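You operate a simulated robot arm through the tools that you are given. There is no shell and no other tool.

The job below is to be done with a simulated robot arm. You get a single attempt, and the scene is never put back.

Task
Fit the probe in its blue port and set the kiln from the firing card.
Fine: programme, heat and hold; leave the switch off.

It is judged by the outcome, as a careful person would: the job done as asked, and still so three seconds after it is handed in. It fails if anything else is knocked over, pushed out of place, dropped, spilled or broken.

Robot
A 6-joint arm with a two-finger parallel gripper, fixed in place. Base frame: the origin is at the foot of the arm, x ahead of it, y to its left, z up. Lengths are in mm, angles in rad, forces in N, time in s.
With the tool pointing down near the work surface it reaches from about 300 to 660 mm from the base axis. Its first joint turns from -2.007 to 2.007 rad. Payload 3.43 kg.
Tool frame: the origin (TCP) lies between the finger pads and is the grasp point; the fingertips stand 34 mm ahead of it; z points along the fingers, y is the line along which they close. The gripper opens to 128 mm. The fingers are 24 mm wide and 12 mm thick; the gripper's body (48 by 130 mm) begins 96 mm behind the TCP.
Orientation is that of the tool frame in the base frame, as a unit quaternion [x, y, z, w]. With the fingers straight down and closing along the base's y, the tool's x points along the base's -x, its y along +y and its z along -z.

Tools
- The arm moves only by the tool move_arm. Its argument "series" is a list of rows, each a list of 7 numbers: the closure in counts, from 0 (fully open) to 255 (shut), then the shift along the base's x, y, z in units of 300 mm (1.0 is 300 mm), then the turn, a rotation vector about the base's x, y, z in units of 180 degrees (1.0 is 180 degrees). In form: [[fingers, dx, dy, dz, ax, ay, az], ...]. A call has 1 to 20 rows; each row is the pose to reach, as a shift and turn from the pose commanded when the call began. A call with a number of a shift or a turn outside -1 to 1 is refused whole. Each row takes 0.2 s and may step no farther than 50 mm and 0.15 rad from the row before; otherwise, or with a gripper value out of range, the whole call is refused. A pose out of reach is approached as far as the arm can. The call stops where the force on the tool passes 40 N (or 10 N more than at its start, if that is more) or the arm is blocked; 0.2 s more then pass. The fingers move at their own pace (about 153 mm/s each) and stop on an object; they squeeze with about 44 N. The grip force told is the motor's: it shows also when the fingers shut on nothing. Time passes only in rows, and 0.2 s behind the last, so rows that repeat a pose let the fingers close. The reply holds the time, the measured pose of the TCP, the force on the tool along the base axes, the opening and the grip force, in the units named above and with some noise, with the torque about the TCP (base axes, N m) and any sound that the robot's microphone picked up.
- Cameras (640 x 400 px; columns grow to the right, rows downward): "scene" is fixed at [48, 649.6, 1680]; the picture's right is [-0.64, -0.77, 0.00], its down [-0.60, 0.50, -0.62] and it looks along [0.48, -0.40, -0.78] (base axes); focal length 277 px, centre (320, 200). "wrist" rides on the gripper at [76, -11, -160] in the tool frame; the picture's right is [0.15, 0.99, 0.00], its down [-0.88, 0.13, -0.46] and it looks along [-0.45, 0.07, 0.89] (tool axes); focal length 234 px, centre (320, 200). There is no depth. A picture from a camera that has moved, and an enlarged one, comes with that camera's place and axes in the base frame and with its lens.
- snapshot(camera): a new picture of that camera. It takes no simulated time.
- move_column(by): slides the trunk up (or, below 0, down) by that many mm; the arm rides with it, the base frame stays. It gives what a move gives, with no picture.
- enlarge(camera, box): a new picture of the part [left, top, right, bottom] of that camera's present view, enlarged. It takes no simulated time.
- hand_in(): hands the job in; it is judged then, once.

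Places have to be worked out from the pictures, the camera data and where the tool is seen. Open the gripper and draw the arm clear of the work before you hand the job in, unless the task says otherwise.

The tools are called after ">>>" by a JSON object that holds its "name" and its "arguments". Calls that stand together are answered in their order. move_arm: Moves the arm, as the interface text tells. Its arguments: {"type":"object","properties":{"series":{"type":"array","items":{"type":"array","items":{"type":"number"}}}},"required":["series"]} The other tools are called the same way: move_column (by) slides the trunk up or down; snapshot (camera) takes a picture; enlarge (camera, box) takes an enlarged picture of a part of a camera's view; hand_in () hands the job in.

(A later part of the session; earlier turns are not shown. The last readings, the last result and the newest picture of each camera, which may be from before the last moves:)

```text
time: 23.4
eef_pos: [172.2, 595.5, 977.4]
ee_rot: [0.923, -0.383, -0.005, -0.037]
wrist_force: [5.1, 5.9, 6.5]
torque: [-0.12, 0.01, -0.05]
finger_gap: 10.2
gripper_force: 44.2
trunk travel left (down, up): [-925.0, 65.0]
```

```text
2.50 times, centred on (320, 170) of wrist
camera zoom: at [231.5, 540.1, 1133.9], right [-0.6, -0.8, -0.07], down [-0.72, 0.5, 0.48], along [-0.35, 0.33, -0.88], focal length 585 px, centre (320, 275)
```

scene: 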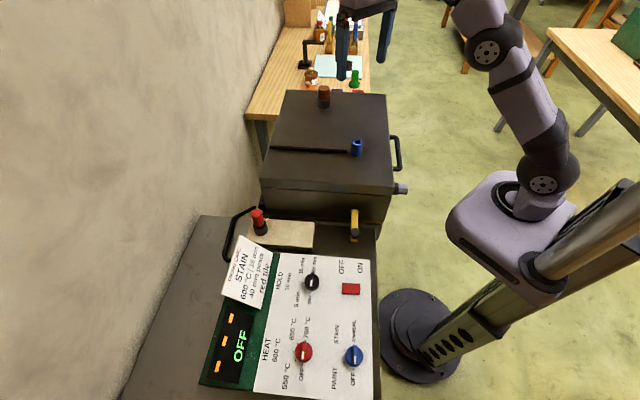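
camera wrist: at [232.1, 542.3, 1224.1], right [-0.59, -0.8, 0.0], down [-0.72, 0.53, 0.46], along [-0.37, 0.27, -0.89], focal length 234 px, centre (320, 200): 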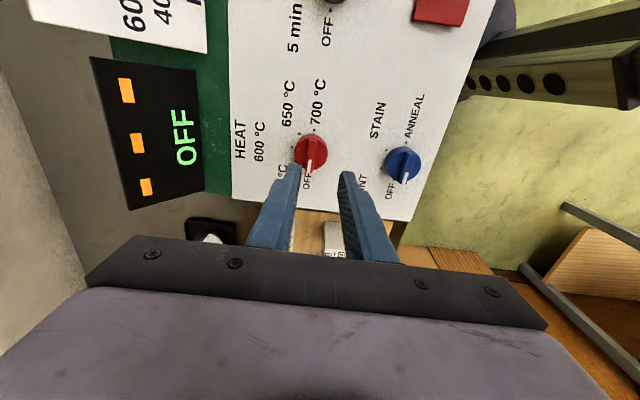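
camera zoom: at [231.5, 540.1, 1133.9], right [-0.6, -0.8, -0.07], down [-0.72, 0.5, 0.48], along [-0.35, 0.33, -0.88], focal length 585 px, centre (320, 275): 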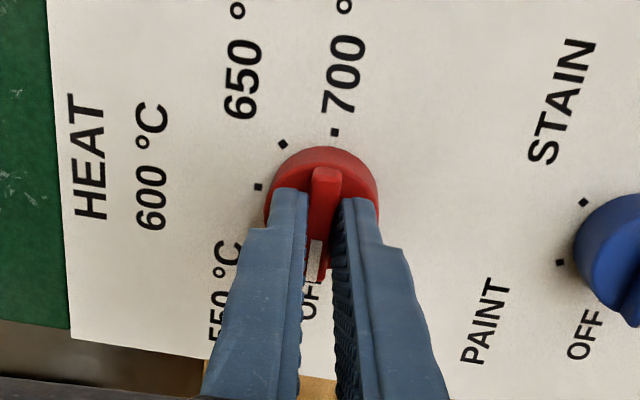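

The bar is held (gap 10.2). I'll turn 90° clockwise about the tool's own axis (keeping the lean outward) to reach 600 °C.

>>> {"name": "move_arm", "arguments": {"series": [[255, 0.002, 0.002, 0, 0.0008, 0.0028, -0.0416], [255, 0.003, 0.003, 0, 0.0016, 0.0056, -0.0831], [255, 0.003, 0.003, 0, 0.0024, 0.0084, -0.1247], [255, 0.003, 0.003, 0, 0.0032, 0.0112, -0.1663], [255, 0.003, 0.003, 0, 0.004, 0.014, -0.2078], [255, 0.003, 0.003, 0, 0.0048, 0.0168, -0.2494], [255, 0.003, 0.003, 0, 0.0056, 0.0196, -0.291], [255, 0.003, 0.003, 0, 0.0064, 0.0224, -0.3325], [255, 0.003, 0.003, 0, 0.0072, 0.0252, -0.3741], [255, 0.003, 0.003, 0, 0.008, 0.028, -0.4157], [255, 0.003, 0.003, 0, 0.0088, 0.0308, -0.4572], [255, 0.003, 0.003, 0, 0.0096, 0.0336, -0.4988]]}}

>>> {"name": "enlarge", "arguments": {"camera": "wrist", "box": [240, 90, 400, 250]}}

>>> {"name": "enlarge", "arguments": {"camera": "scene", "box": [200, 240, 380, 400]}}

```text
time: 26.0
eef_pos: [169.7, 596.3, 977.3]
ee_rot: [-0.382, 0.923, 0.028, 0.023]
wrist_force: [-8.3, 5.5, 8.4]
torque: [0.62, -1.01, 0.01]
finger_gap: 10.4
gripper_force: 43.9
trunk travel left (down, up): [-925.0, 65.0]
```

```text
2.50 times, centred on (320, 170) of wrist
camera zoom: at [122.0, 524.9, 1130.3], right [-0.8, 0.6, 0.02], down [0.52, 0.68, 0.51], along [0.29, 0.43, -0.86], focal length 585 px, centre (320, 275)
```

zoom: 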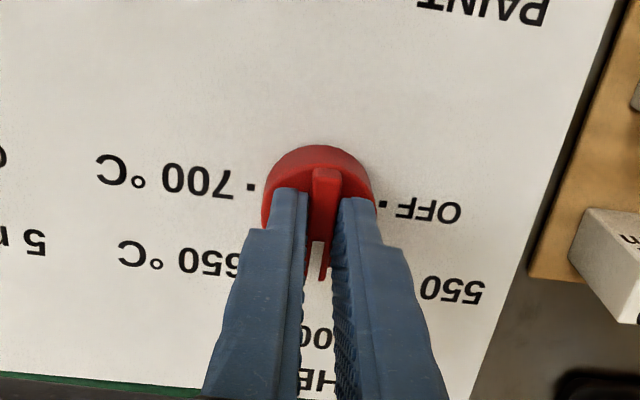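

```text
2.50 times, centred on (290, 320) of scene
camera zoom: at [48.0, 649.6, 1680.0], right [-0.64, -0.77, 0.0], down [-0.6, 0.5, -0.62], along [0.48, -0.4, -0.78], focal length 692 px, centre (395, -100)
```

zoom: 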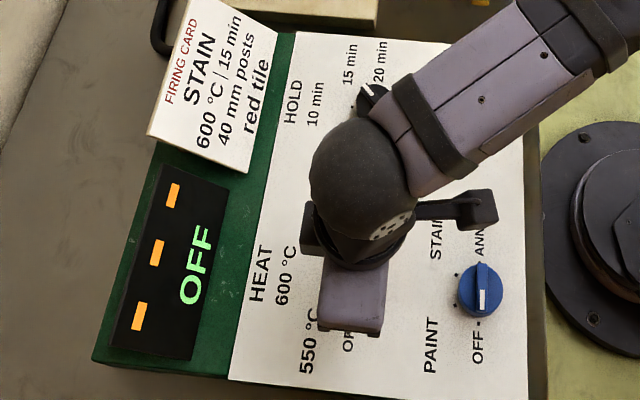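

The bar is now square to the OFF–700 line, i.e. at 600 °C. Opening and lifting to check.

>>> {"name": "move_arm", "arguments": {"series": [[190, 0, 0, 0, 0, 0, 0], [190, 0, 0, 0.005, 0, 0, 0], [190, 0, 0, 0.05, 0, 0, 0], [190, -0.003, -0.012, 0.15, 0, 0, 0], [190, -0.01, -0.04, 0.25, 0, 0, 0]]}}

>>> {"name": "enlarge", "arguments": {"camera": "wrist", "box": [260, 90, 380, 210]}}

>>> {"name": "snapshot", "arguments": {"camera": "wrist"}}

```text
time: 27.2
eef_pos: [168.0, 582.8, 1053.4]
ee_rot: [-0.382, 0.923, 0.026, 0.022]
wrist_force: [0.1, -1.2, -0.1]
torque: [-0.01, -0.03, -0.02]
finger_gap: 32.6
gripper_force: 0.1
trunk travel left (down, up): [-925.0, 65.0]
```

```text
3.33 times, centred on (320, 150) of wrist
camera zoom: at [120.3, 511.6, 1205.9], right [-0.8, 0.6, 0.02], down [0.52, 0.68, 0.51], along [0.29, 0.42, -0.86], focal length 781 px, centre (320, 367)
```

zoom: 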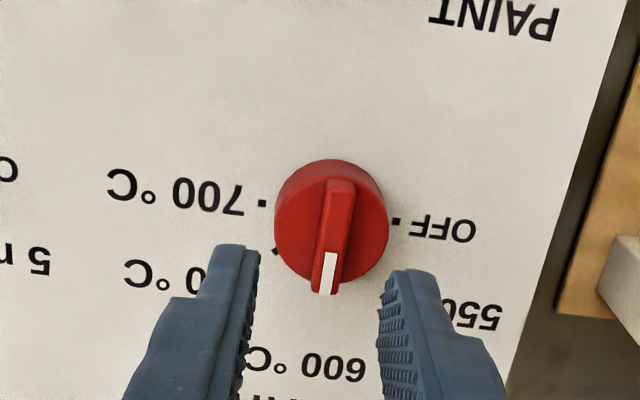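

```text
taken
camera wrist: at [120.3, 511.6, 1205.9], right [-0.8, 0.6, 0.02], down [0.52, 0.68, 0.51], along [0.29, 0.42, -0.86], focal length 234 px, centre (320, 200)
```

wrist: 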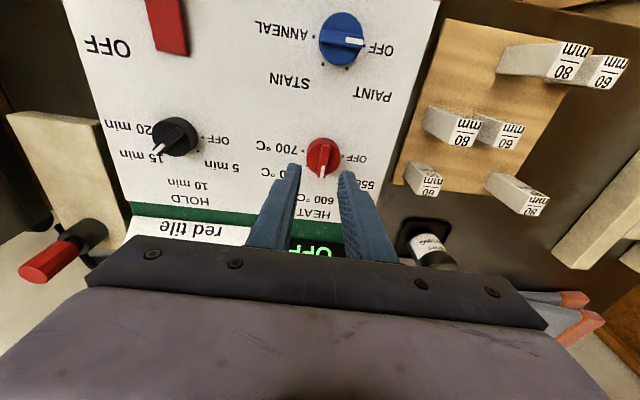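

HEAT points at 600 °C. Next, the blue programme knob at about (88, 511): first I'll level the tool while moving over to it.

>>> {"name": "move_arm", "arguments": {"series": [[190, -0.05, -0.04, 0, -0.0107, 0.003, 0], [190, -0.13, -0.12, 0, -0.0214, 0.0061, 0], [190, -0.2, -0.18, 0, -0.0214, 0.0061, 0], [190, -0.266, -0.239, 0, -0.0214, 0.0061, 0]]}}

>>> {"name": "move_arm", "arguments": {"series": [[190, 0, 0, 0, 0, 0, 0.0455], [190, 0, 0, 0, 0, 0, 0.0909], [190, 0, 0, 0, 0, 0, 0.1364], [190, 0, 0, 0, 0, 0, 0.1818], [190, 0, 0, 0, 0, 0, 0.2273], [190, 0, 0, 0, 0, 0, 0.2727], [190, 0, 0, 0, 0, 0, 0.3182], [190, 0, 0, 0, 0, 0, 0.3636], [190, 0, 0, 0, 0, 0, 0.4091], [190, 0, 0, 0, 0, 0, 0.4545], [190, 0, 0, 0, 0, 0, 0.5]]}}

>>> {"name": "snapshot", "arguments": {"camera": "wrist"}}

>>> {"name": "enlarge", "arguments": {"camera": "wrist", "box": [270, 100, 370, 200]}}

```text
time: 28.2
eef_pos: [89.2, 511.1, 1053.2]
ee_rot: [-0.383, 0.924, 0.001, 0.0]
wrist_force: [-0.9, 0.1, -0.3]
torque: [0.0, 0.0, -0.02]
finger_gap: 32.4
gripper_force: 0.0
trunk travel left (down, up): [-925.0, 65.0]
```

```text
time: 30.6
eef_pos: [89.7, 512.6, 1052.3]
ee_rot: [0.924, -0.382, 0.0, -0.001]
wrist_force: [-0.2, -0.5, 0.3]
torque: [-0.03, 0.03, 0.06]
finger_gap: 32.5
gripper_force: 0.0
trunk travel left (down, up): [-925.0, 65.0]
```

```text
taken
camera wrist: at [152.0, 467.7, 1210.2], right [-0.59, -0.8, 0.0], down [-0.72, 0.53, 0.46], along [-0.37, 0.27, -0.89], focal length 234 px, centre (320, 200)
```

wrist: 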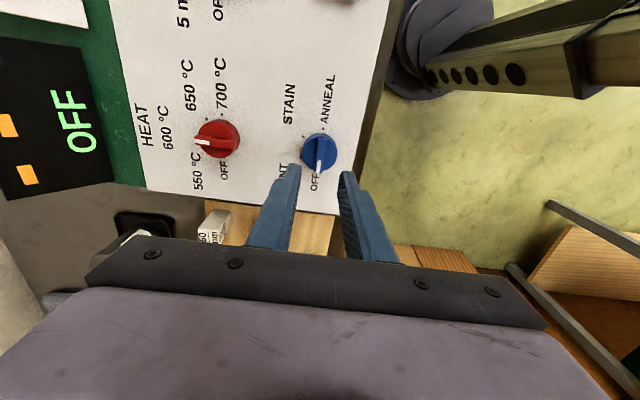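

```text
4.00 times, centred on (320, 150) of wrist
camera zoom: at [152.0, 467.7, 1210.2], right [-0.59, -0.8, 0.0], down [-0.72, 0.53, 0.46], along [-0.37, 0.27, -0.89], focal length 937 px, centre (320, 400)
```

zoom: 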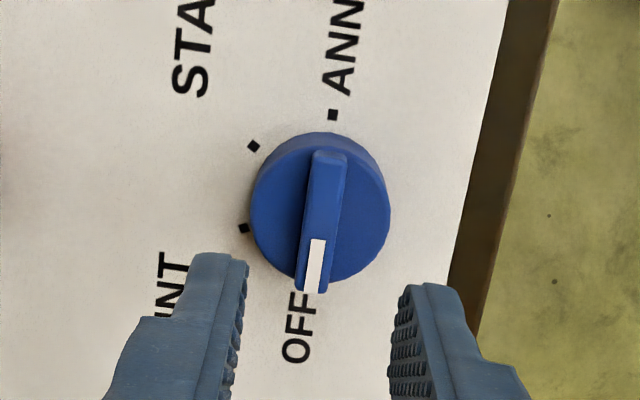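

The blue knob is centred between the fingers to about a millimetre. I'll descend beside its bar (TCP z≈977) and close.

>>> {"name": "move_arm", "arguments": {"series": [[190, -0.004, -0.0005, -0.1, 0, 0, 0], [190, -0.004, -0.0005, -0.19, 0, 0, 0], [190, -0.004, -0.0005, -0.225, 0, 0, 0], [190, -0.004, -0.0005, -0.24, 0, 0, 0], [190, -0.004, -0.0005, -0.249, 0, 0, 0]]}}

>>> {"name": "enlarge", "arguments": {"camera": "wrist", "box": [240, 90, 400, 250]}}

```text
time: 31.8
eef_pos: [88.5, 511.8, 976.6]
ee_rot: [0.924, -0.382, 0.0, 0.0]
wrist_force: [0.1, 0.4, 0.3]
torque: [0.03, -0.01, 0.01]
finger_gap: 32.6
gripper_force: 0.1
trunk travel left (down, up): [-925.0, 65.0]
```

```text
2.50 times, centred on (320, 170) of wrist
camera zoom: at [150.4, 467.6, 1135.7], right [-0.6, -0.8, 0.0], down [-0.71, 0.53, 0.46], along [-0.37, 0.27, -0.89], focal length 585 px, centre (320, 275)
```

zoom: 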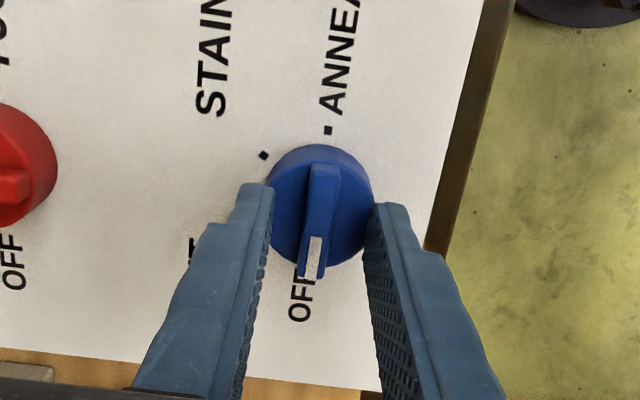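

>>> {"name": "move_arm", "arguments": {"series": [[255, 0, 0, 0, 0, 0, 0], [255, 0, 0, 0, 0, 0, 0], [255, 0, 0, 0, 0, 0, 0]]}}

>>> {"name": "enlarge", "arguments": {"camera": "wrist", "box": [240, 90, 400, 250]}}

```text
time: 32.6
eef_pos: [89.1, 511.7, 977.9]
ee_rot: [0.924, -0.383, 0.0, 0.0]
wrist_force: [3.3, 2.6, -0.4]
torque: [0.14, 0.0, 0.02]
finger_gap: 9.6
gripper_force: 43.5
trunk travel left (down, up): [-925.0, 65.0]
```

```text
2.50 times, centred on (320, 170) of wrist
camera zoom: at [151.0, 468.0, 1135.7], right [-0.6, -0.8, 0.0], down [-0.71, 0.53, 0.46], along [-0.37, 0.27, -0.89], focal length 585 px, centre (320, 275)
```

zoom: 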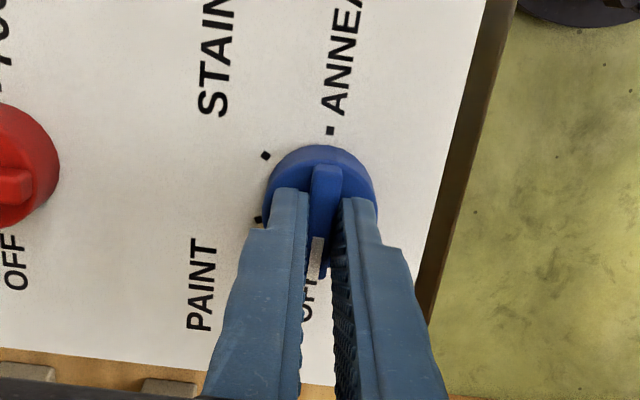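

The bar is held. The four programme marks are 60° apart, so I'll turn 120° clockwise to STAIN.

>>> {"name": "move_arm", "arguments": {"series": [[255, 0.002, 0.002, 0, 0, 0, -0.0417], [255, 0.002, 0.002, 0, 0, 0, -0.0833], [255, 0.002, 0.002, 0, 0, 0, -0.125], [255, 0.002, 0.002, 0, 0, 0, -0.1667], [255, 0.002, 0.002, 0, 0, 0, -0.2083], [255, 0.002, 0.002, 0, 0, 0, -0.25], [255, 0.002, 0.002, 0, 0, 0, -0.2917], [255, 0.002, 0.002, 0, 0, 0, -0.3333], [255, 0.002, 0.002, 0, 0, 0, -0.375], [255, 0.002, 0.002, 0, 0, 0, -0.4167], [255, 0.002, 0.002, 0, 0, 0, -0.4583], [255, 0.002, 0.002, 0, 0, 0, -0.5], [255, 0.002, 0.002, 0, 0, 0, -0.5417], [255, 0.002, 0.002, 0, 0, 0, -0.5833], [255, 0.002, 0.002, 0, 0, 0, -0.625], [255, 0.002, 0.002, 0, 0, 0, -0.6667]]}}

>>> {"name": "enlarge", "arguments": {"camera": "wrist", "box": [240, 90, 400, 250]}}

```text
time: 36.0
eef_pos: [87.7, 511.8, 976.6]
ee_rot: [-0.13, 0.992, 0.0, 0.001]
wrist_force: [-3.6, 3.5, 3.2]
torque: [0.01, 0.21, 0.0]
finger_gap: 9.8
gripper_force: 43.5
trunk travel left (down, up): [-925.0, 65.0]
```

```text
2.50 times, centred on (320, 170) of wrist
camera zoom: at [18.7, 483.5, 1135.7], right [-0.39, 0.92, 0.0], down [0.82, 0.35, 0.46], along [0.42, 0.18, -0.89], focal length 585 px, centre (320, 275)
```

zoom: 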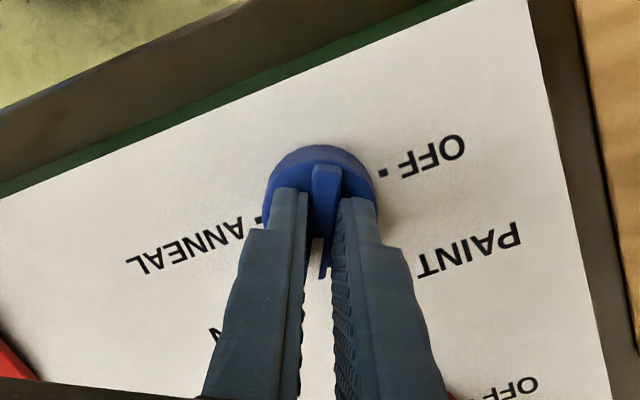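

Turned. Opening and lifting clear, then a look at all three pointers.

>>> {"name": "move_arm", "arguments": {"series": [[190, 0, 0, 0, 0, 0, 0], [190, 0, 0, 0.005, 0, 0, 0], [190, 0, 0, 0.05, 0, 0, 0], [190, 0, 0, 0.15, 0, 0, 0], [190, 0, 0, 0.3, 0, 0, 0], [190, 0.1, -0.05, 0.42, 0, 0, 0], [190, 0.22, -0.15, 0.5, 0, 0, 0]]}}

>>> {"name": "snapshot", "arguments": {"camera": "wrist"}}

>>> {"name": "enlarge", "arguments": {"camera": "scene", "box": [200, 240, 380, 400]}}

```text
refused: row 7 steps farther than a row can; nothing moved
```

```text
taken
camera wrist: at [18.7, 483.5, 1135.7], right [-0.39, 0.92, 0.0], down [0.82, 0.35, 0.46], along [0.42, 0.18, -0.89], focal length 234 px, centre (320, 200)
```

wrist: 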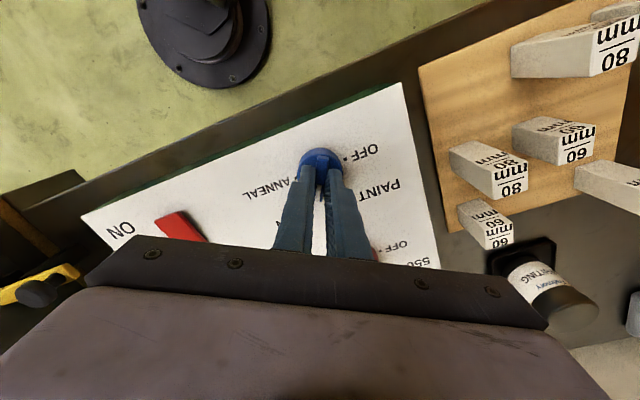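

```text
2.50 times, centred on (290, 320) of scene
camera zoom: at [48.0, 649.6, 1680.0], right [-0.64, -0.77, 0.0], down [-0.6, 0.5, -0.62], along [0.48, -0.4, -0.78], focal length 692 px, centre (395, -100)
```

zoom: 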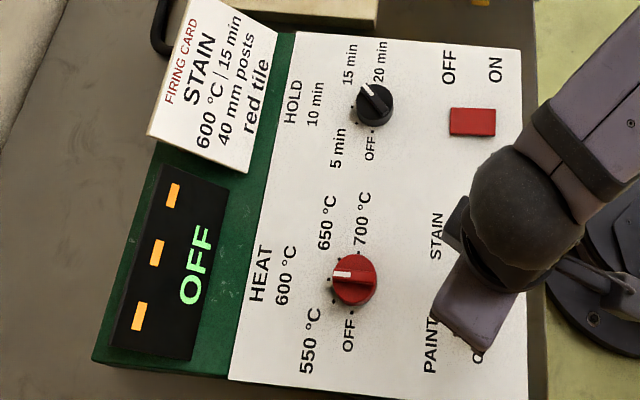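

The call was refused for one overlong step (nothing moved). HOLD and HEAT pointers look right in the scene view; repeating the release with shorter steps.

>>> {"name": "move_arm", "arguments": {"series": [[190, 0, 0, 0, 0, 0, 0], [190, 0, 0, 0.005, 0, 0, 0], [190, 0, 0, 0.05, 0, 0, 0], [190, 0, 0, 0.15, 0, 0, 0], [190, 0, 0, 0.3, 0, 0, 0], [190, 0.08, -0.04, 0.4, 0, 0, 0], [190, 0.18, -0.1, 0.48, 0, 0, 0], [190, 0.3, -0.14, 0.5, 0, 0, 0]]}}

>>> {"name": "snapshot", "arguments": {"camera": "wrist"}}

>>> {"name": "enlarge", "arguments": {"camera": "scene", "box": [200, 240, 380, 400]}}

```text
time: 37.8
eef_pos: [180.2, 468.2, 1128.1]
ee_rot: [-0.13, 0.991, 0.0, -0.002]
wrist_force: [0.2, -0.8, 0.2]
torque: [0.03, 0.04, 0.01]
finger_gap: 32.6
gripper_force: 0.0
trunk travel left (down, up): [-925.0, 65.0]
```

```text
taken
camera wrist: at [110.7, 439.6, 1286.3], right [-0.4, 0.92, 0.0], down [0.82, 0.35, 0.45], along [0.42, 0.18, -0.89], focal length 234 px, centre (320, 200)
```

wrist: 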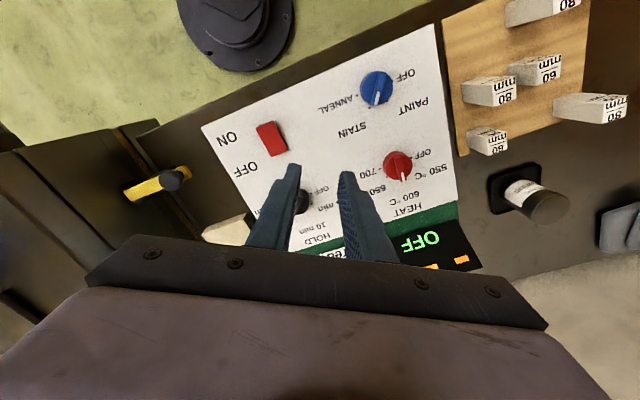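

```text
2.50 times, centred on (290, 320) of scene
camera zoom: at [48.0, 649.6, 1680.0], right [-0.64, -0.77, 0.0], down [-0.6, 0.5, -0.62], along [0.48, -0.4, -0.78], focal length 692 px, centre (395, -100)
```

zoom: 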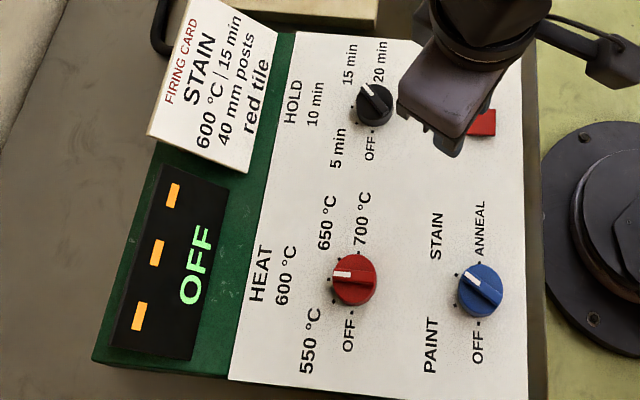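

>>> {"name": "enlarge", "arguments": {"camera": "scene", "box": [325, 325, 385, 385]}}

>>> {"name": "enlarge", "arguments": {"camera": "scene", "box": [275, 325, 335, 385]}}

>>> {"name": "enlarge", "arguments": {"camera": "scene", "box": [285, 255, 345, 315]}}

>>> {"name": "enlarge", "arguments": {"camera": "wrist", "box": [340, 50, 460, 190]}}

```text
6.67 times, centred on (355, 355) of scene
camera zoom: at [48.0, 649.6, 1680.0], right [-0.64, -0.77, 0.0], down [-0.6, 0.5, -0.62], along [0.48, -0.4, -0.78], focal length 1846 px, centre (87, -833)
```

zoom: 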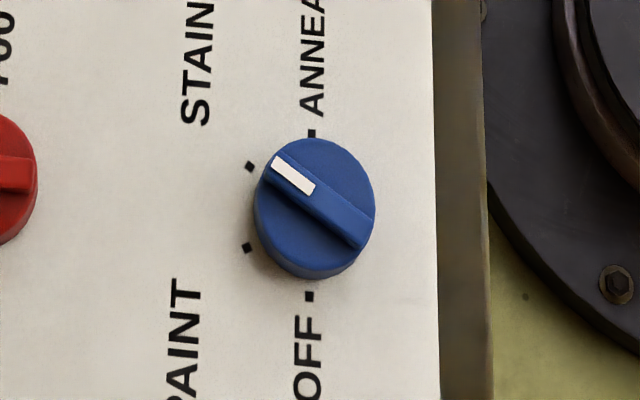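

```text
6.67 times, centred on (305, 355) of scene
camera zoom: at [48.0, 649.6, 1680.0], right [-0.64, -0.77, 0.0], down [-0.6, 0.5, -0.62], along [0.48, -0.4, -0.78], focal length 1846 px, centre (420, -833)
```

zoom: 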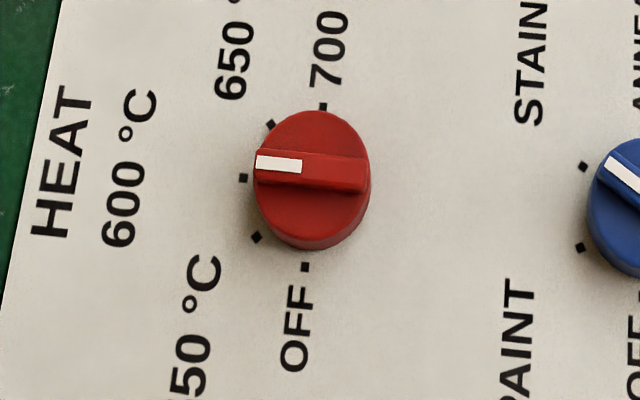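

```text
6.67 times, centred on (315, 285) of scene
camera zoom: at [48.0, 649.6, 1680.0], right [-0.64, -0.77, 0.0], down [-0.6, 0.5, -0.62], along [0.48, -0.4, -0.78], focal length 1846 px, centre (353, -367)
```

zoom: 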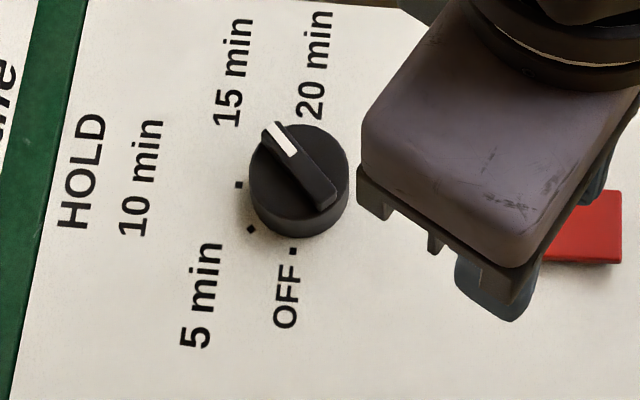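

```text
2.86 times, centred on (400, 120) of wrist
camera zoom: at [110.7, 439.6, 1286.3], right [-0.4, 0.92, 0.0], down [0.82, 0.35, 0.45], along [0.42, 0.18, -0.89], focal length 669 px, centre (91, 429)
```

zoom: 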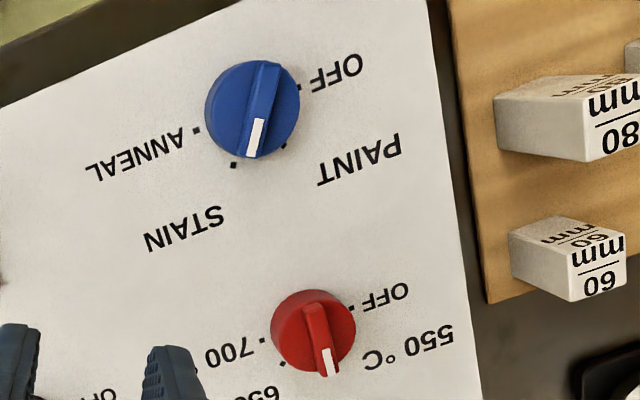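

All three pointers sit on their marks (STAIN, 600 °C, 15 min) and the switch was not touched. Next I'll move to look at the red probe, turning the hand to face radially outward towards it.

>>> {"name": "move_arm", "arguments": {"series": [[150, 0.06, -0.03, 0.08, 0, 0, 0.02], [110, 0.15, -0.07, 0.14, 0, 0, 0.04], [110, 0.25, -0.12, 0.2, 0, 0, 0.06], [110, 0.35, -0.17, 0.25, 0, 0, 0.08], [110, 0.45, -0.22, 0.29, 0, 0, 0.1], [110, 0.55, -0.27, 0.32, 0, 0, 0.12], [110, 0.65, -0.32, 0.34, 0, 0, 0.135], [110, 0.747, -0.367, 0.34, 0, 0, 0.148]]}}

>>> {"name": "snapshot", "arguments": {"camera": "wrist"}}

>>> {"name": "enlarge", "arguments": {"camera": "wrist", "box": [240, 100, 400, 260]}}

```text
time: 39.6
eef_pos: [403.7, 361.8, 1229.0]
ee_rot: [-0.356, 0.935, 0.0, 0.0]
wrist_force: [-0.2, -0.4, 0.2]
torque: [-0.01, 0.01, -0.01]
finger_gap: 72.7
gripper_force: 0.0
trunk travel left (down, up): [-925.0, 65.0]
```

```text
taken
camera wrist: at [355.8, 302.7, 1387.6], right [-0.77, 0.64, 0.0], down [0.57, 0.68, 0.46], along [0.29, 0.35, -0.89], focal length 234 px, centre (320, 200)
```

wrist: 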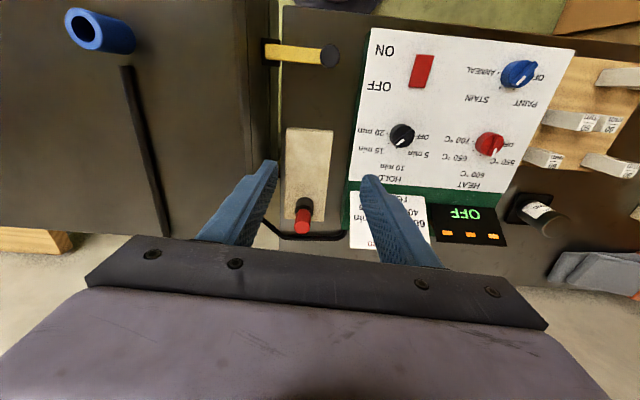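

```text
2.50 times, centred on (320, 180) of wrist
camera zoom: at [355.8, 302.7, 1387.6], right [-0.77, 0.64, 0.0], down [0.57, 0.68, 0.46], along [0.29, 0.35, -0.89], focal length 585 px, centre (320, 250)
```

zoom: 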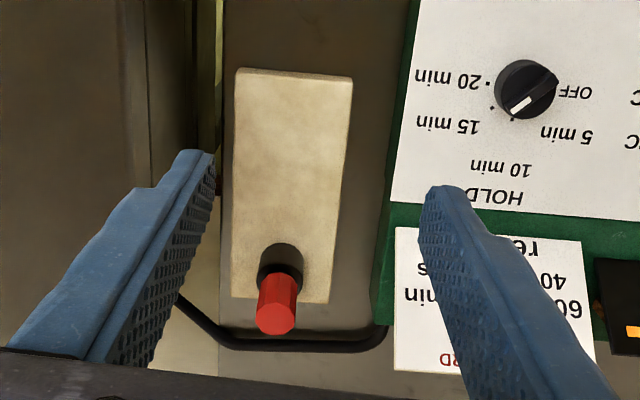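

The probe's red octagonal head is about 36 mm across and 60 mm tall, its top near (548, 481, 997), at r≈729—beyond tool-down reach. I'll lean the tool about 32° outward and come to a pre-grasp point 110 mm back along the approach axis.

>>> {"name": "move_arm", "arguments": {"series": [[110, 0.05, 0.04, -0.06, 0.0196, -0.0223, 0], [110, 0.11, 0.09, -0.15, 0.0391, -0.0445, 0], [110, 0.17, 0.14, -0.25, 0.0587, -0.0668, 0], [110, 0.23, 0.19, -0.35, 0.0782, -0.0891, 0], [110, 0.29, 0.24, -0.44, 0.0978, -0.1113, 0], [110, 0.335, 0.269, -0.525, 0.1173, -0.1336, 0]]}}

>>> {"name": "snapshot", "arguments": {"camera": "wrist"}}

>>> {"name": "snapshot", "arguments": {"camera": "scene"}}

```text
time: 41.0
eef_pos: [503.9, 443.0, 1070.3]
ee_rot: [-0.341, 0.898, 0.097, 0.259]
wrist_force: [0.4, 0.5, 0.4]
torque: [-0.01, -0.01, 0.03]
finger_gap: 73.2
gripper_force: 0.1
trunk travel left (down, up): [-925.0, 65.0]
```

```text
taken
camera wrist: at [401.1, 336.3, 1164.8], right [-0.75, 0.66, -0.08], down [0.29, 0.43, 0.85], along [0.6, 0.62, -0.51], focal length 234 px, centre (320, 200)
```

wrist: 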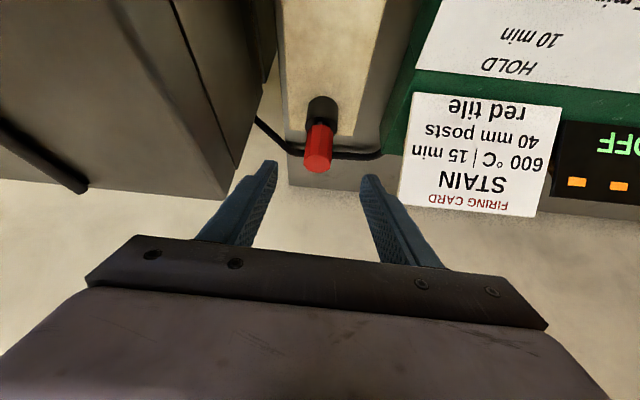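

```text
taken
```

scene: 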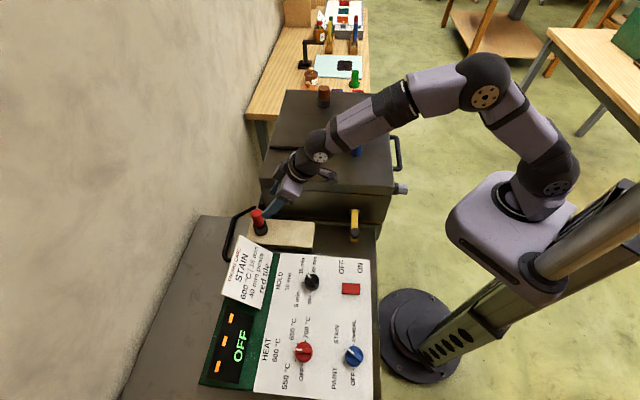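

>>> {"name": "enlarge", "arguments": {"camera": "wrist", "box": [260, 70, 380, 190]}}

>>> {"name": "enlarge", "arguments": {"camera": "scene", "box": [230, 120, 350, 240]}}

```text
3.33 times, centred on (320, 130) of wrist
camera zoom: at [401.1, 336.3, 1164.8], right [-0.75, 0.66, -0.08], down [0.29, 0.43, 0.85], along [0.6, 0.62, -0.51], focal length 781 px, centre (320, 433)
```

zoom: 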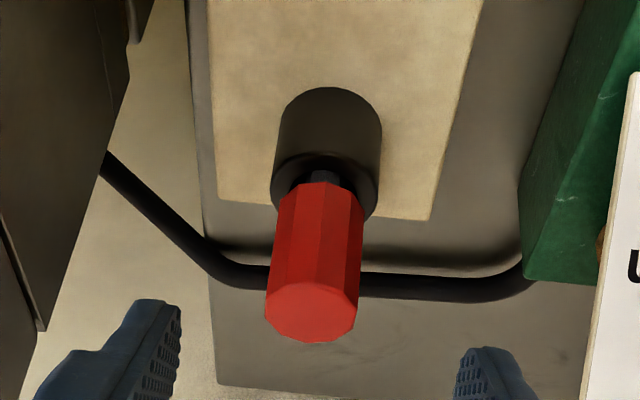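

```text
3.33 times, centred on (290, 180) of scene
camera zoom: at [48.0, 649.6, 1680.0], right [-0.64, -0.77, 0.0], down [-0.6, 0.5, -0.62], along [0.48, -0.4, -0.78], focal length 923 px, centre (420, 267)
```

zoom: 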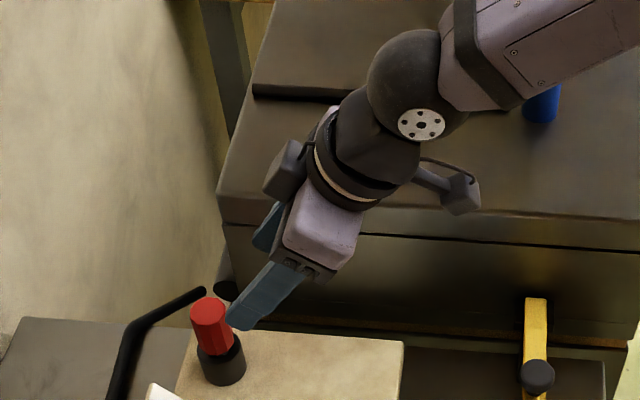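

The close view shows the red head on a thin black stem sitting in the collar cup, so it is indeed a removable probe. Head axis is about (553, 484), spanning z≈930–988. I'll advance most of the way along the approach and check again.

>>> {"name": "move_arm", "arguments": {"series": [[110, 0.04, 0.033, -0.08, 0, 0, 0], [110, 0.08, 0.067, -0.16, 0, 0, 0], [110, 0.115, 0.096, -0.23, 0, 0, 0]]}}

>>> {"name": "enlarge", "arguments": {"camera": "wrist", "box": [240, 90, 400, 250]}}

>>> {"name": "enlarge", "arguments": {"camera": "scene", "box": [230, 150, 330, 250]}}

```text
time: 41.8
eef_pos: [538.3, 469.1, 1001.7]
ee_rot: [-0.342, 0.899, 0.096, 0.258]
wrist_force: [0.8, -0.3, -0.4]
torque: [-0.02, -0.01, 0.03]
finger_gap: 72.7
gripper_force: 0.1
trunk travel left (down, up): [-925.0, 65.0]
```

```text
2.50 times, centred on (320, 170) of wrist
camera zoom: at [435.3, 364.0, 1095.6], right [-0.75, 0.66, -0.08], down [0.29, 0.44, 0.85], along [0.6, 0.62, -0.52], focal length 585 px, centre (320, 275)
```

zoom: 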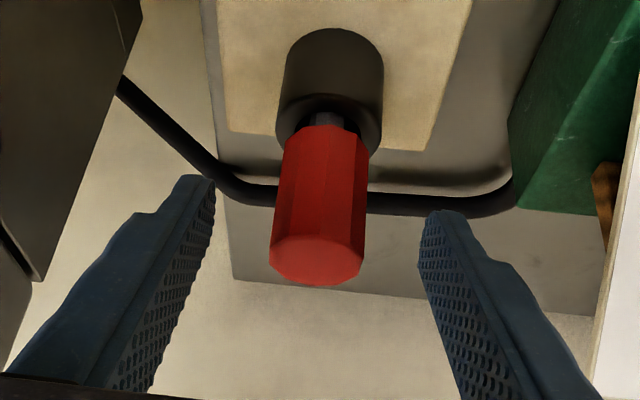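

```text
4.00 times, centred on (280, 200) of scene
camera zoom: at [48.0, 649.6, 1680.0], right [-0.64, -0.77, 0.0], down [-0.6, 0.5, -0.62], along [0.48, -0.4, -0.78], focal length 1108 px, centre (480, 200)
```

zoom: 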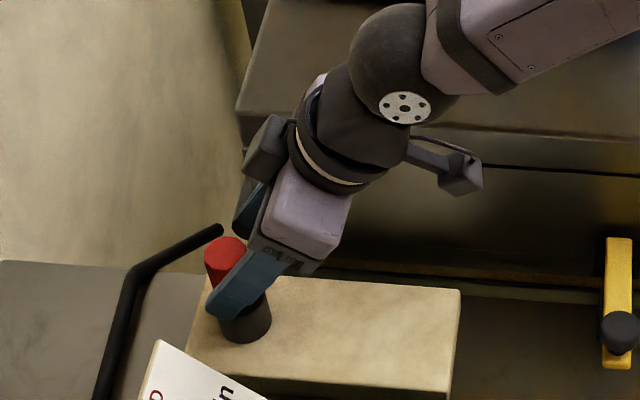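

The head is centred between the fingers. I'll advance the last 36 mm and close on it.

>>> {"name": "move_arm", "arguments": {"series": [[110, 0.024, 0.024, -0.05, 0, 0, 0], [110, 0.048, 0.048, -0.099, 0, 0, 0], [110, 0.048, 0.048, -0.099, 0, 0, 0]]}}

>>> {"name": "enlarge", "arguments": {"camera": "wrist", "box": [240, 90, 400, 250]}}

>>> {"name": "enlarge", "arguments": {"camera": "scene", "box": [230, 150, 330, 250]}}

```text
time: 42.6
eef_pos: [552.2, 484.0, 972.1]
ee_rot: [-0.342, 0.899, 0.096, 0.258]
wrist_force: [1.1, 0.2, 0.3]
torque: [-0.02, -0.03, -0.02]
finger_gap: 73.0
gripper_force: 0.0
trunk travel left (down, up): [-925.0, 65.0]
```

```text
2.50 times, centred on (320, 170) of wrist
camera zoom: at [449.0, 378.0, 1067.1], right [-0.75, 0.66, -0.08], down [0.29, 0.43, 0.85], along [0.6, 0.62, -0.52], focal length 585 px, centre (320, 275)
```

zoom: 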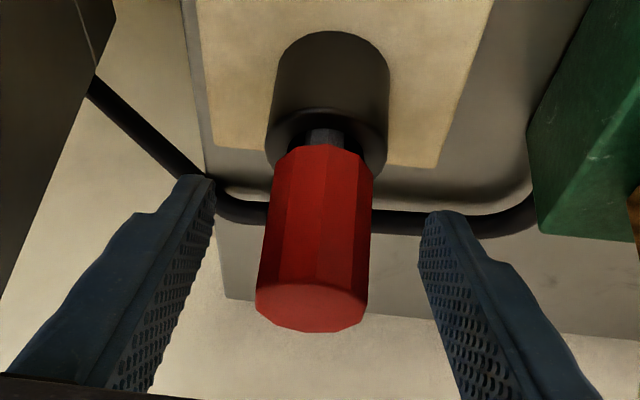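

```text
4.00 times, centred on (280, 200) of scene
camera zoom: at [48.0, 649.6, 1680.0], right [-0.64, -0.77, 0.0], down [-0.6, 0.5, -0.62], along [0.48, -0.4, -0.78], focal length 1108 px, centre (480, 200)
```

zoom: 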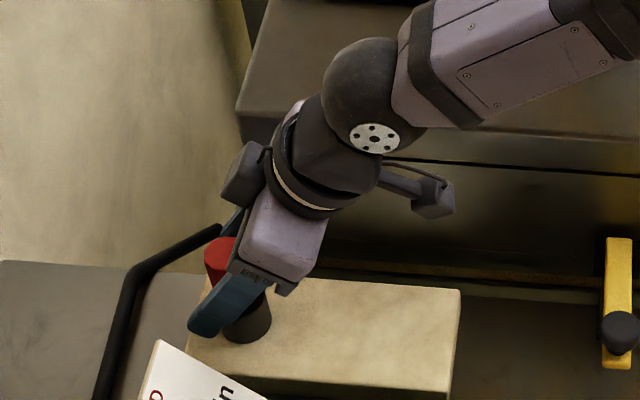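

>>> {"name": "move_arm", "arguments": {"series": [[200, 0, 0, 0, 0, 0, 0], [255, 0, 0, 0, 0, 0, 0], [255, 0, 0, 0, 0, 0, 0], [255, 0, 0, 0, 0, 0, 0]]}}

>>> {"name": "enlarge", "arguments": {"camera": "wrist", "box": [240, 90, 400, 250]}}

```text
time: 43.6
eef_pos: [552.5, 483.3, 973.6]
ee_rot: [-0.341, 0.899, 0.096, 0.258]
wrist_force: [-1.0, -0.3, 0.0]
torque: [0.09, 0.0, -0.04]
finger_gap: 32.6
gripper_force: 43.4
trunk travel left (down, up): [-925.0, 65.0]
```

```text
2.50 times, centred on (320, 170) of wrist
camera zoom: at [448.9, 378.0, 1067.0], right [-0.75, 0.66, -0.08], down [0.29, 0.43, 0.85], along [0.6, 0.62, -0.52], focal length 585 px, centre (320, 275)
```

zoom: 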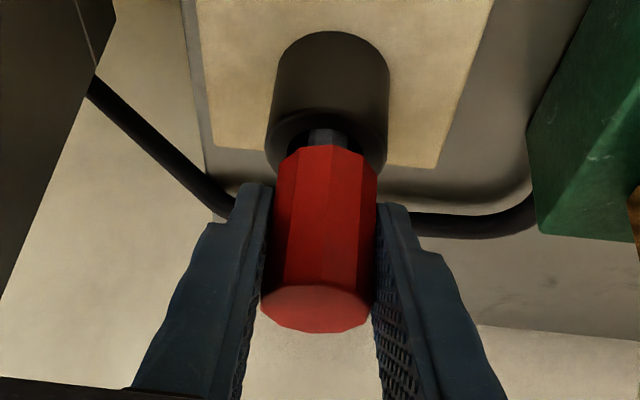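

The head is gripped (32.6 mm). I'll lift straight up slowly, watching the force.

>>> {"name": "move_arm", "arguments": {"series": [[255, 0, 0, 0.02, 0, 0, 0], [255, 0, 0, 0.05, 0, 0, 0], [255, 0, 0, 0.08, 0, 0, 0], [255, 0, 0, 0.12, 0, 0, 0], [255, 0, 0, 0.16, 0, 0, 0], [255, 0, 0, 0.2, 0, 0, 0]]}}

>>> {"name": "snapshot", "arguments": {"camera": "wrist"}}

>>> {"name": "enlarge", "arguments": {"camera": "scene", "box": [230, 130, 330, 250]}}

```text
time: 45.0
eef_pos: [551.6, 484.2, 1032.1]
ee_rot: [-0.342, 0.899, 0.096, 0.258]
wrist_force: [0.4, 0.3, -1.7]
torque: [-0.02, 0.0, 0.0]
finger_gap: 32.9
gripper_force: 44.0
trunk travel left (down, up): [-925.0, 65.0]
```

```text
taken
camera wrist: at [448.6, 378.1, 1128.1], right [-0.75, 0.66, -0.08], down [0.29, 0.44, 0.85], along [0.6, 0.62, -0.52], focal length 234 px, centre (320, 200)
```

wrist: 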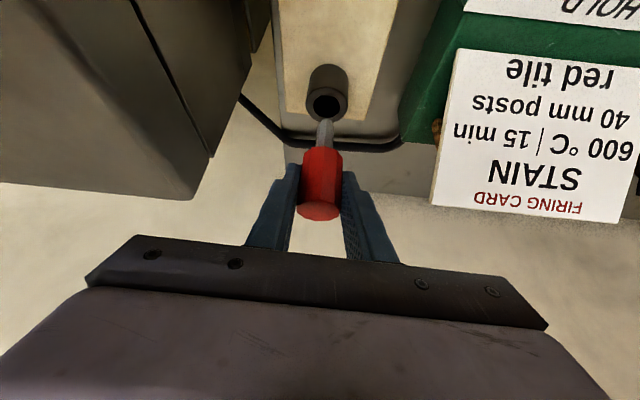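

```text
3.33 times, centred on (280, 190) of scene
camera zoom: at [48.0, 649.6, 1680.0], right [-0.64, -0.77, 0.0], down [-0.6, 0.5, -0.62], along [0.48, -0.4, -0.78], focal length 923 px, centre (453, 233)
```

zoom: 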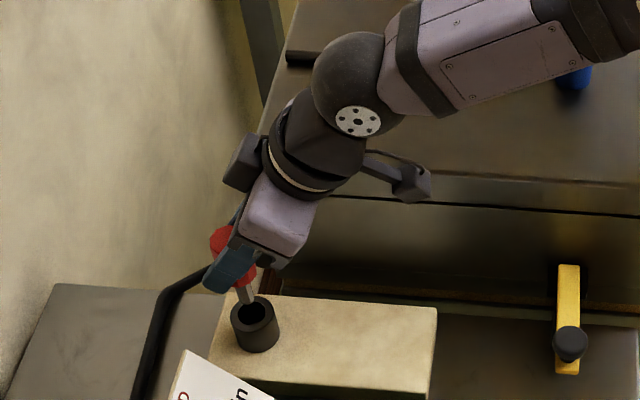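

>>> {"name": "enlarge", "arguments": {"camera": "wrist", "box": [260, 50, 400, 230]}}

>>> {"name": "enlarge", "arguments": {"camera": "scene", "box": [275, 190, 325, 240]}}

```text
2.22 times, centred on (330, 140) of wrist
camera zoom: at [448.6, 378.1, 1128.1], right [-0.75, 0.66, -0.08], down [0.29, 0.44, 0.85], along [0.6, 0.62, -0.52], focal length 520 px, centre (298, 333)
```

zoom: 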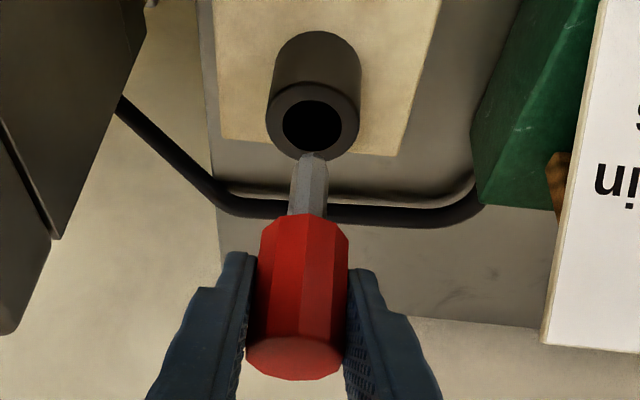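

```text
8.00 times, centred on (300, 215) of scene
camera zoom: at [48.0, 649.6, 1680.0], right [-0.64, -0.77, 0.0], down [-0.6, 0.5, -0.62], along [0.48, -0.4, -0.78], focal length 2215 px, centre (480, 80)
```

zoom: 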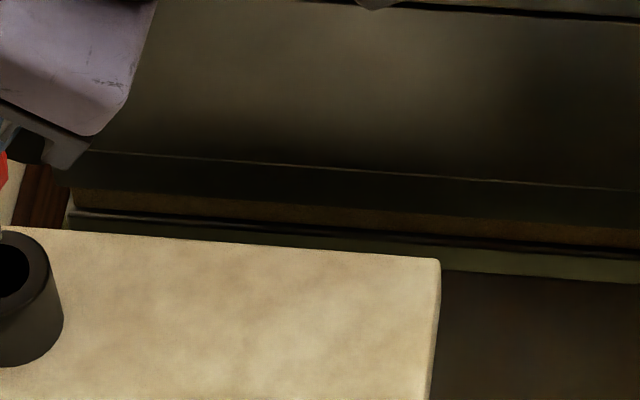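

The probe is out: red head with a tapered grey stem about 14 mm thick and 48 mm long. I'll raise it and draw it inward, away from the wall side, to travel height with the tip above the port's top.

>>> {"name": "move_arm", "arguments": {"series": [[255, 0, 0, 0.1, 0, 0, 0], [255, 0, 0, 0.2, 0, 0, 0], [255, -0.06, -0.05, 0.3, 0, 0, 0], [255, -0.13, -0.11, 0.39, 0, 0, 0], [255, -0.2, -0.17, 0.48, 0, 0, 0], [255, -0.27, -0.23, 0.57, 0, 0, 0], [255, -0.34, -0.3, 0.645, 0, 0, 0]]}}

>>> {"name": "snapshot", "arguments": {"camera": "wrist"}}

>>> {"name": "snapshot", "arguments": {"camera": "scene"}}

```text
time: 46.6
eef_pos: [449.3, 391.7, 1225.9]
ee_rot: [-0.342, 0.898, 0.096, 0.258]
wrist_force: [-0.8, -0.2, -0.3]
torque: [0.01, 0.02, -0.02]
finger_gap: 32.7
gripper_force: 44.7
trunk travel left (down, up): [-925.0, 65.0]
```

```text
taken
camera wrist: at [345.6, 286.3, 1320.5], right [-0.75, 0.66, -0.08], down [0.29, 0.43, 0.85], along [0.6, 0.62, -0.52], focal length 234 px, centre (320, 200)
```

wrist: 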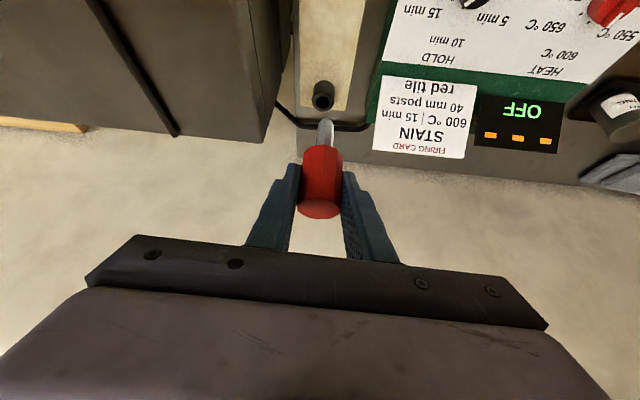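

```text
taken
```

scene: 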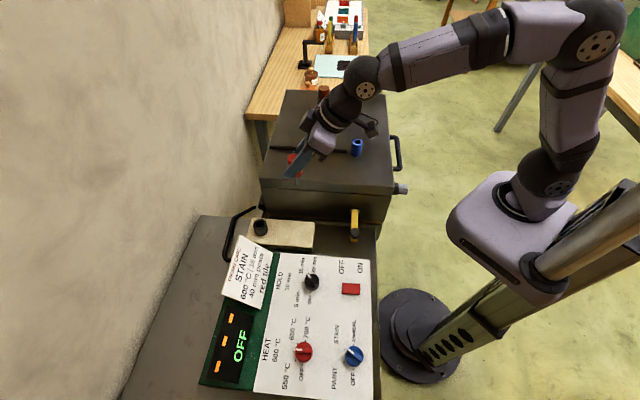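

Clear. Now I'll swing across to above the blue port (about (507, 114)), turning the hand by -28.6° so it stays radial and the probe stays upright; the tip is about 30 mm above the port's rim.

>>> {"name": "move_arm", "arguments": {"series": [[255, 0.024, -0.115, 0.01, 0, 0, -0.02], [255, 0.048, -0.231, 0.02, 0, 0, -0.04], [255, 0.072, -0.347, 0.02, 0, 0, -0.06], [255, 0.096, -0.462, 0.02, 0, 0, -0.08], [255, 0.12, -0.578, 0.02, 0, 0, -0.1], [255, 0.144, -0.693, 0.02, 0, 0, -0.12], [255, 0.168, -0.809, 0.02, 0, 0, -0.14], [255, 0.192, -0.924, 0.02, 0, 0, -0.159]]}}

>>> {"name": "snapshot", "arguments": {"camera": "wrist"}}

>>> {"name": "enlarge", "arguments": {"camera": "wrist", "box": [260, 50, 400, 230]}}

>>> {"name": "enlarge", "arguments": {"camera": "scene", "box": [300, 70, 420, 190]}}

```text
time: 48.4
eef_pos: [509.1, 116.6, 1231.6]
ee_rot: [-0.108, 0.955, 0.03, 0.274]
wrist_force: [-0.4, 0.1, -1.3]
torque: [0.01, 0.02, 0.02]
finger_gap: 32.8
gripper_force: 43.8
trunk travel left (down, up): [-925.0, 65.0]
```

```text
taken
camera wrist: at [366.6, 73.0, 1326.2], right [-0.34, 0.94, -0.08], down [0.46, 0.24, 0.85], along [0.82, 0.25, -0.52], focal length 234 px, centre (320, 200)
```

wrist: 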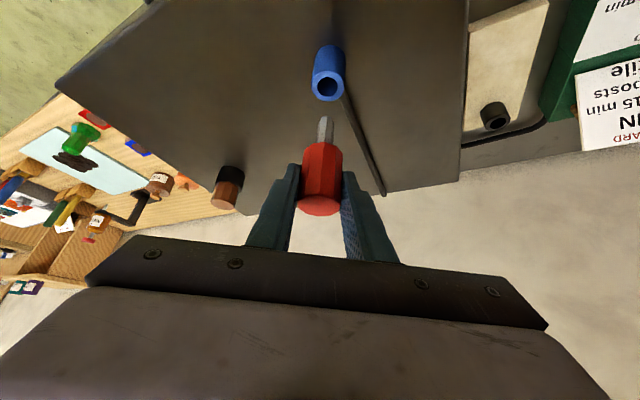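

```text
2.22 times, centred on (330, 140) of wrist
camera zoom: at [366.6, 73.0, 1326.2], right [-0.34, 0.94, -0.08], down [0.46, 0.24, 0.85], along [0.82, 0.25, -0.52], focal length 520 px, centre (298, 333)
```

zoom: 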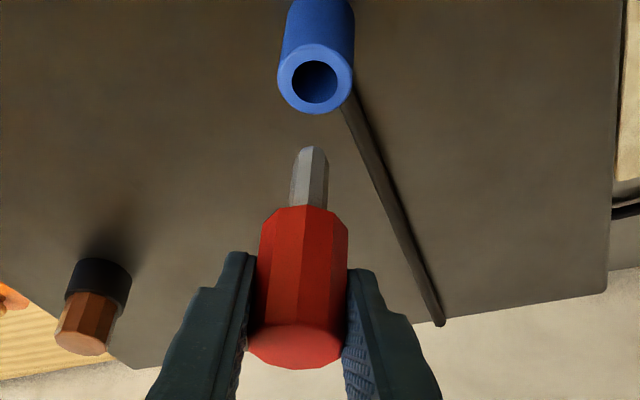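

```text
3.33 times, centred on (360, 130) of scene
camera zoom: at [48.0, 649.6, 1680.0], right [-0.64, -0.77, 0.0], down [-0.6, 0.5, -0.62], along [0.48, -0.4, -0.78], focal length 923 px, centre (187, 433)
```

zoom: 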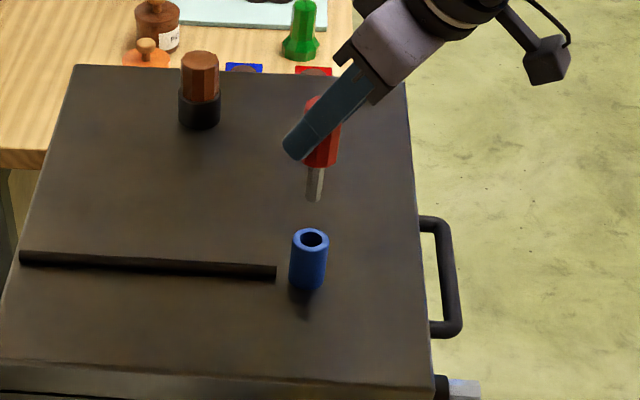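

The port's ring (hole ≈20 mm) is just below the stem tip; working both views through, the port axis is about (507, 114.2) and the stem axis is ~1.3 mm in x and 2.4 mm in y away from it. I'll correct that and lower to about 20 mm above the rim for a check.

>>> {"name": "move_arm", "arguments": {"series": [[255, -0.0043, -0.008, 0, 0, 0, 0], [255, -0.0043, -0.008, -0.04, 0, 0, 0], [255, -0.0043, -0.008, -0.085, 0, 0, 0]]}}

>>> {"name": "enlarge", "arguments": {"camera": "wrist", "box": [260, 50, 400, 230]}}

>>> {"name": "enlarge", "arguments": {"camera": "scene", "box": [330, 110, 390, 170]}}

```text
time: 49.2
eef_pos: [507.0, 114.9, 1207.4]
ee_rot: [-0.11, 0.955, 0.03, 0.274]
wrist_force: [0.0, 0.3, -0.8]
torque: [0.04, 0.01, -0.01]
finger_gap: 32.7
gripper_force: 43.3
trunk travel left (down, up): [-925.0, 65.0]
```

```text
2.22 times, centred on (330, 140) of wrist
camera zoom: at [365.3, 72.1, 1300.8], right [-0.34, 0.94, -0.08], down [0.46, 0.24, 0.85], along [0.82, 0.26, -0.52], focal length 520 px, centre (298, 333)
```

zoom: 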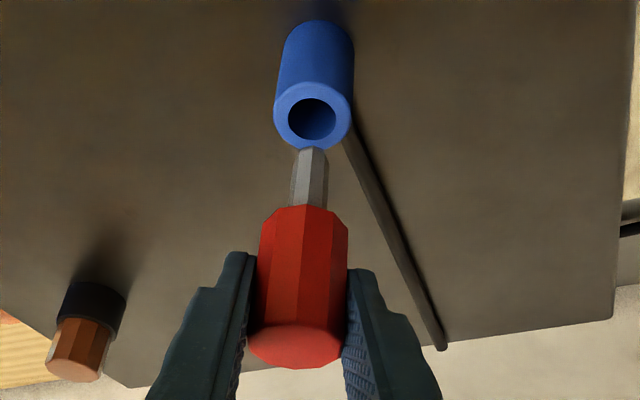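

```text
6.67 times, centred on (360, 140) of scene
camera zoom: at [48.0, 649.6, 1680.0], right [-0.64, -0.77, 0.0], down [-0.6, 0.5, -0.62], along [0.48, -0.4, -0.78], focal length 1846 px, centre (53, 600)
```

zoom: 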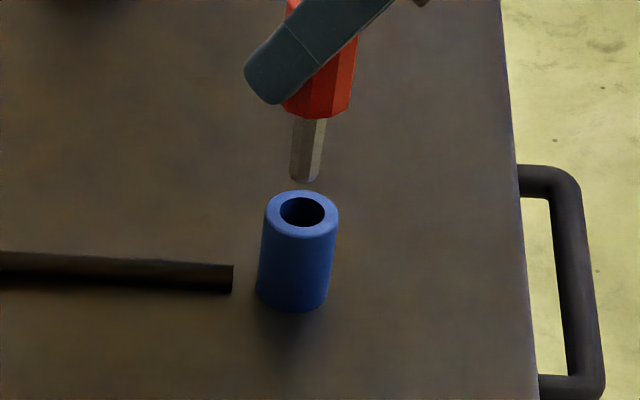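

Height gap is now about 20 mm; the stem still sits ~1.8 mm to the +y side of the hole. I'll correct this and lower until the tip just enters the hole.

>>> {"name": "move_arm", "arguments": {"series": [[255, 0, -0.006, 0, 0, 0, 0], [255, 0, -0.006, -0.02, 0, 0, 0], [255, 0, -0.006, -0.04, 0, 0, 0], [255, 0, -0.006, -0.06, 0, 0, 0], [255, 0, -0.006, -0.075, 0, 0, 0]]}}

>>> {"name": "enlarge", "arguments": {"camera": "wrist", "box": [260, 50, 400, 230]}}

>>> {"name": "enlarge", "arguments": {"camera": "scene", "box": [330, 110, 390, 170]}}

```text
time: 50.4
eef_pos: [506.1, 113.4, 1183.6]
ee_rot: [-0.109, 0.955, 0.03, 0.274]
wrist_force: [0.1, 0.5, -0.5]
torque: [0.0, 0.0, -0.01]
finger_gap: 32.7
gripper_force: 44.0
trunk travel left (down, up): [-925.0, 65.0]
```

```text
2.22 times, centred on (330, 140) of wrist
camera zoom: at [364.5, 70.4, 1278.5], right [-0.34, 0.94, -0.08], down [0.46, 0.24, 0.85], along [0.82, 0.25, -0.52], focal length 520 px, centre (298, 333)
```

zoom: 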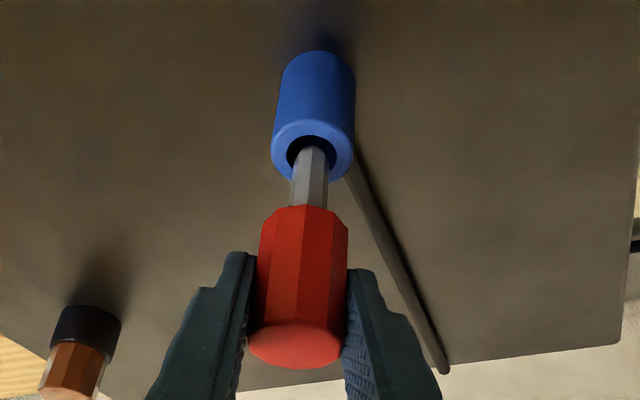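

```text
6.67 times, centred on (360, 140) of scene
camera zoom: at [48.0, 649.6, 1680.0], right [-0.64, -0.77, 0.0], down [-0.6, 0.5, -0.62], along [0.48, -0.4, -0.78], focal length 1846 px, centre (53, 600)
```

zoom: 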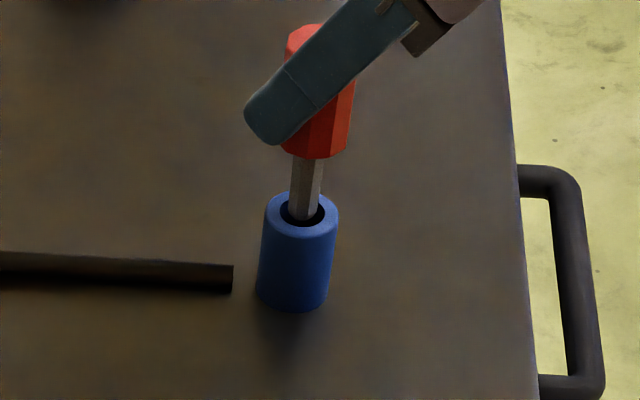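

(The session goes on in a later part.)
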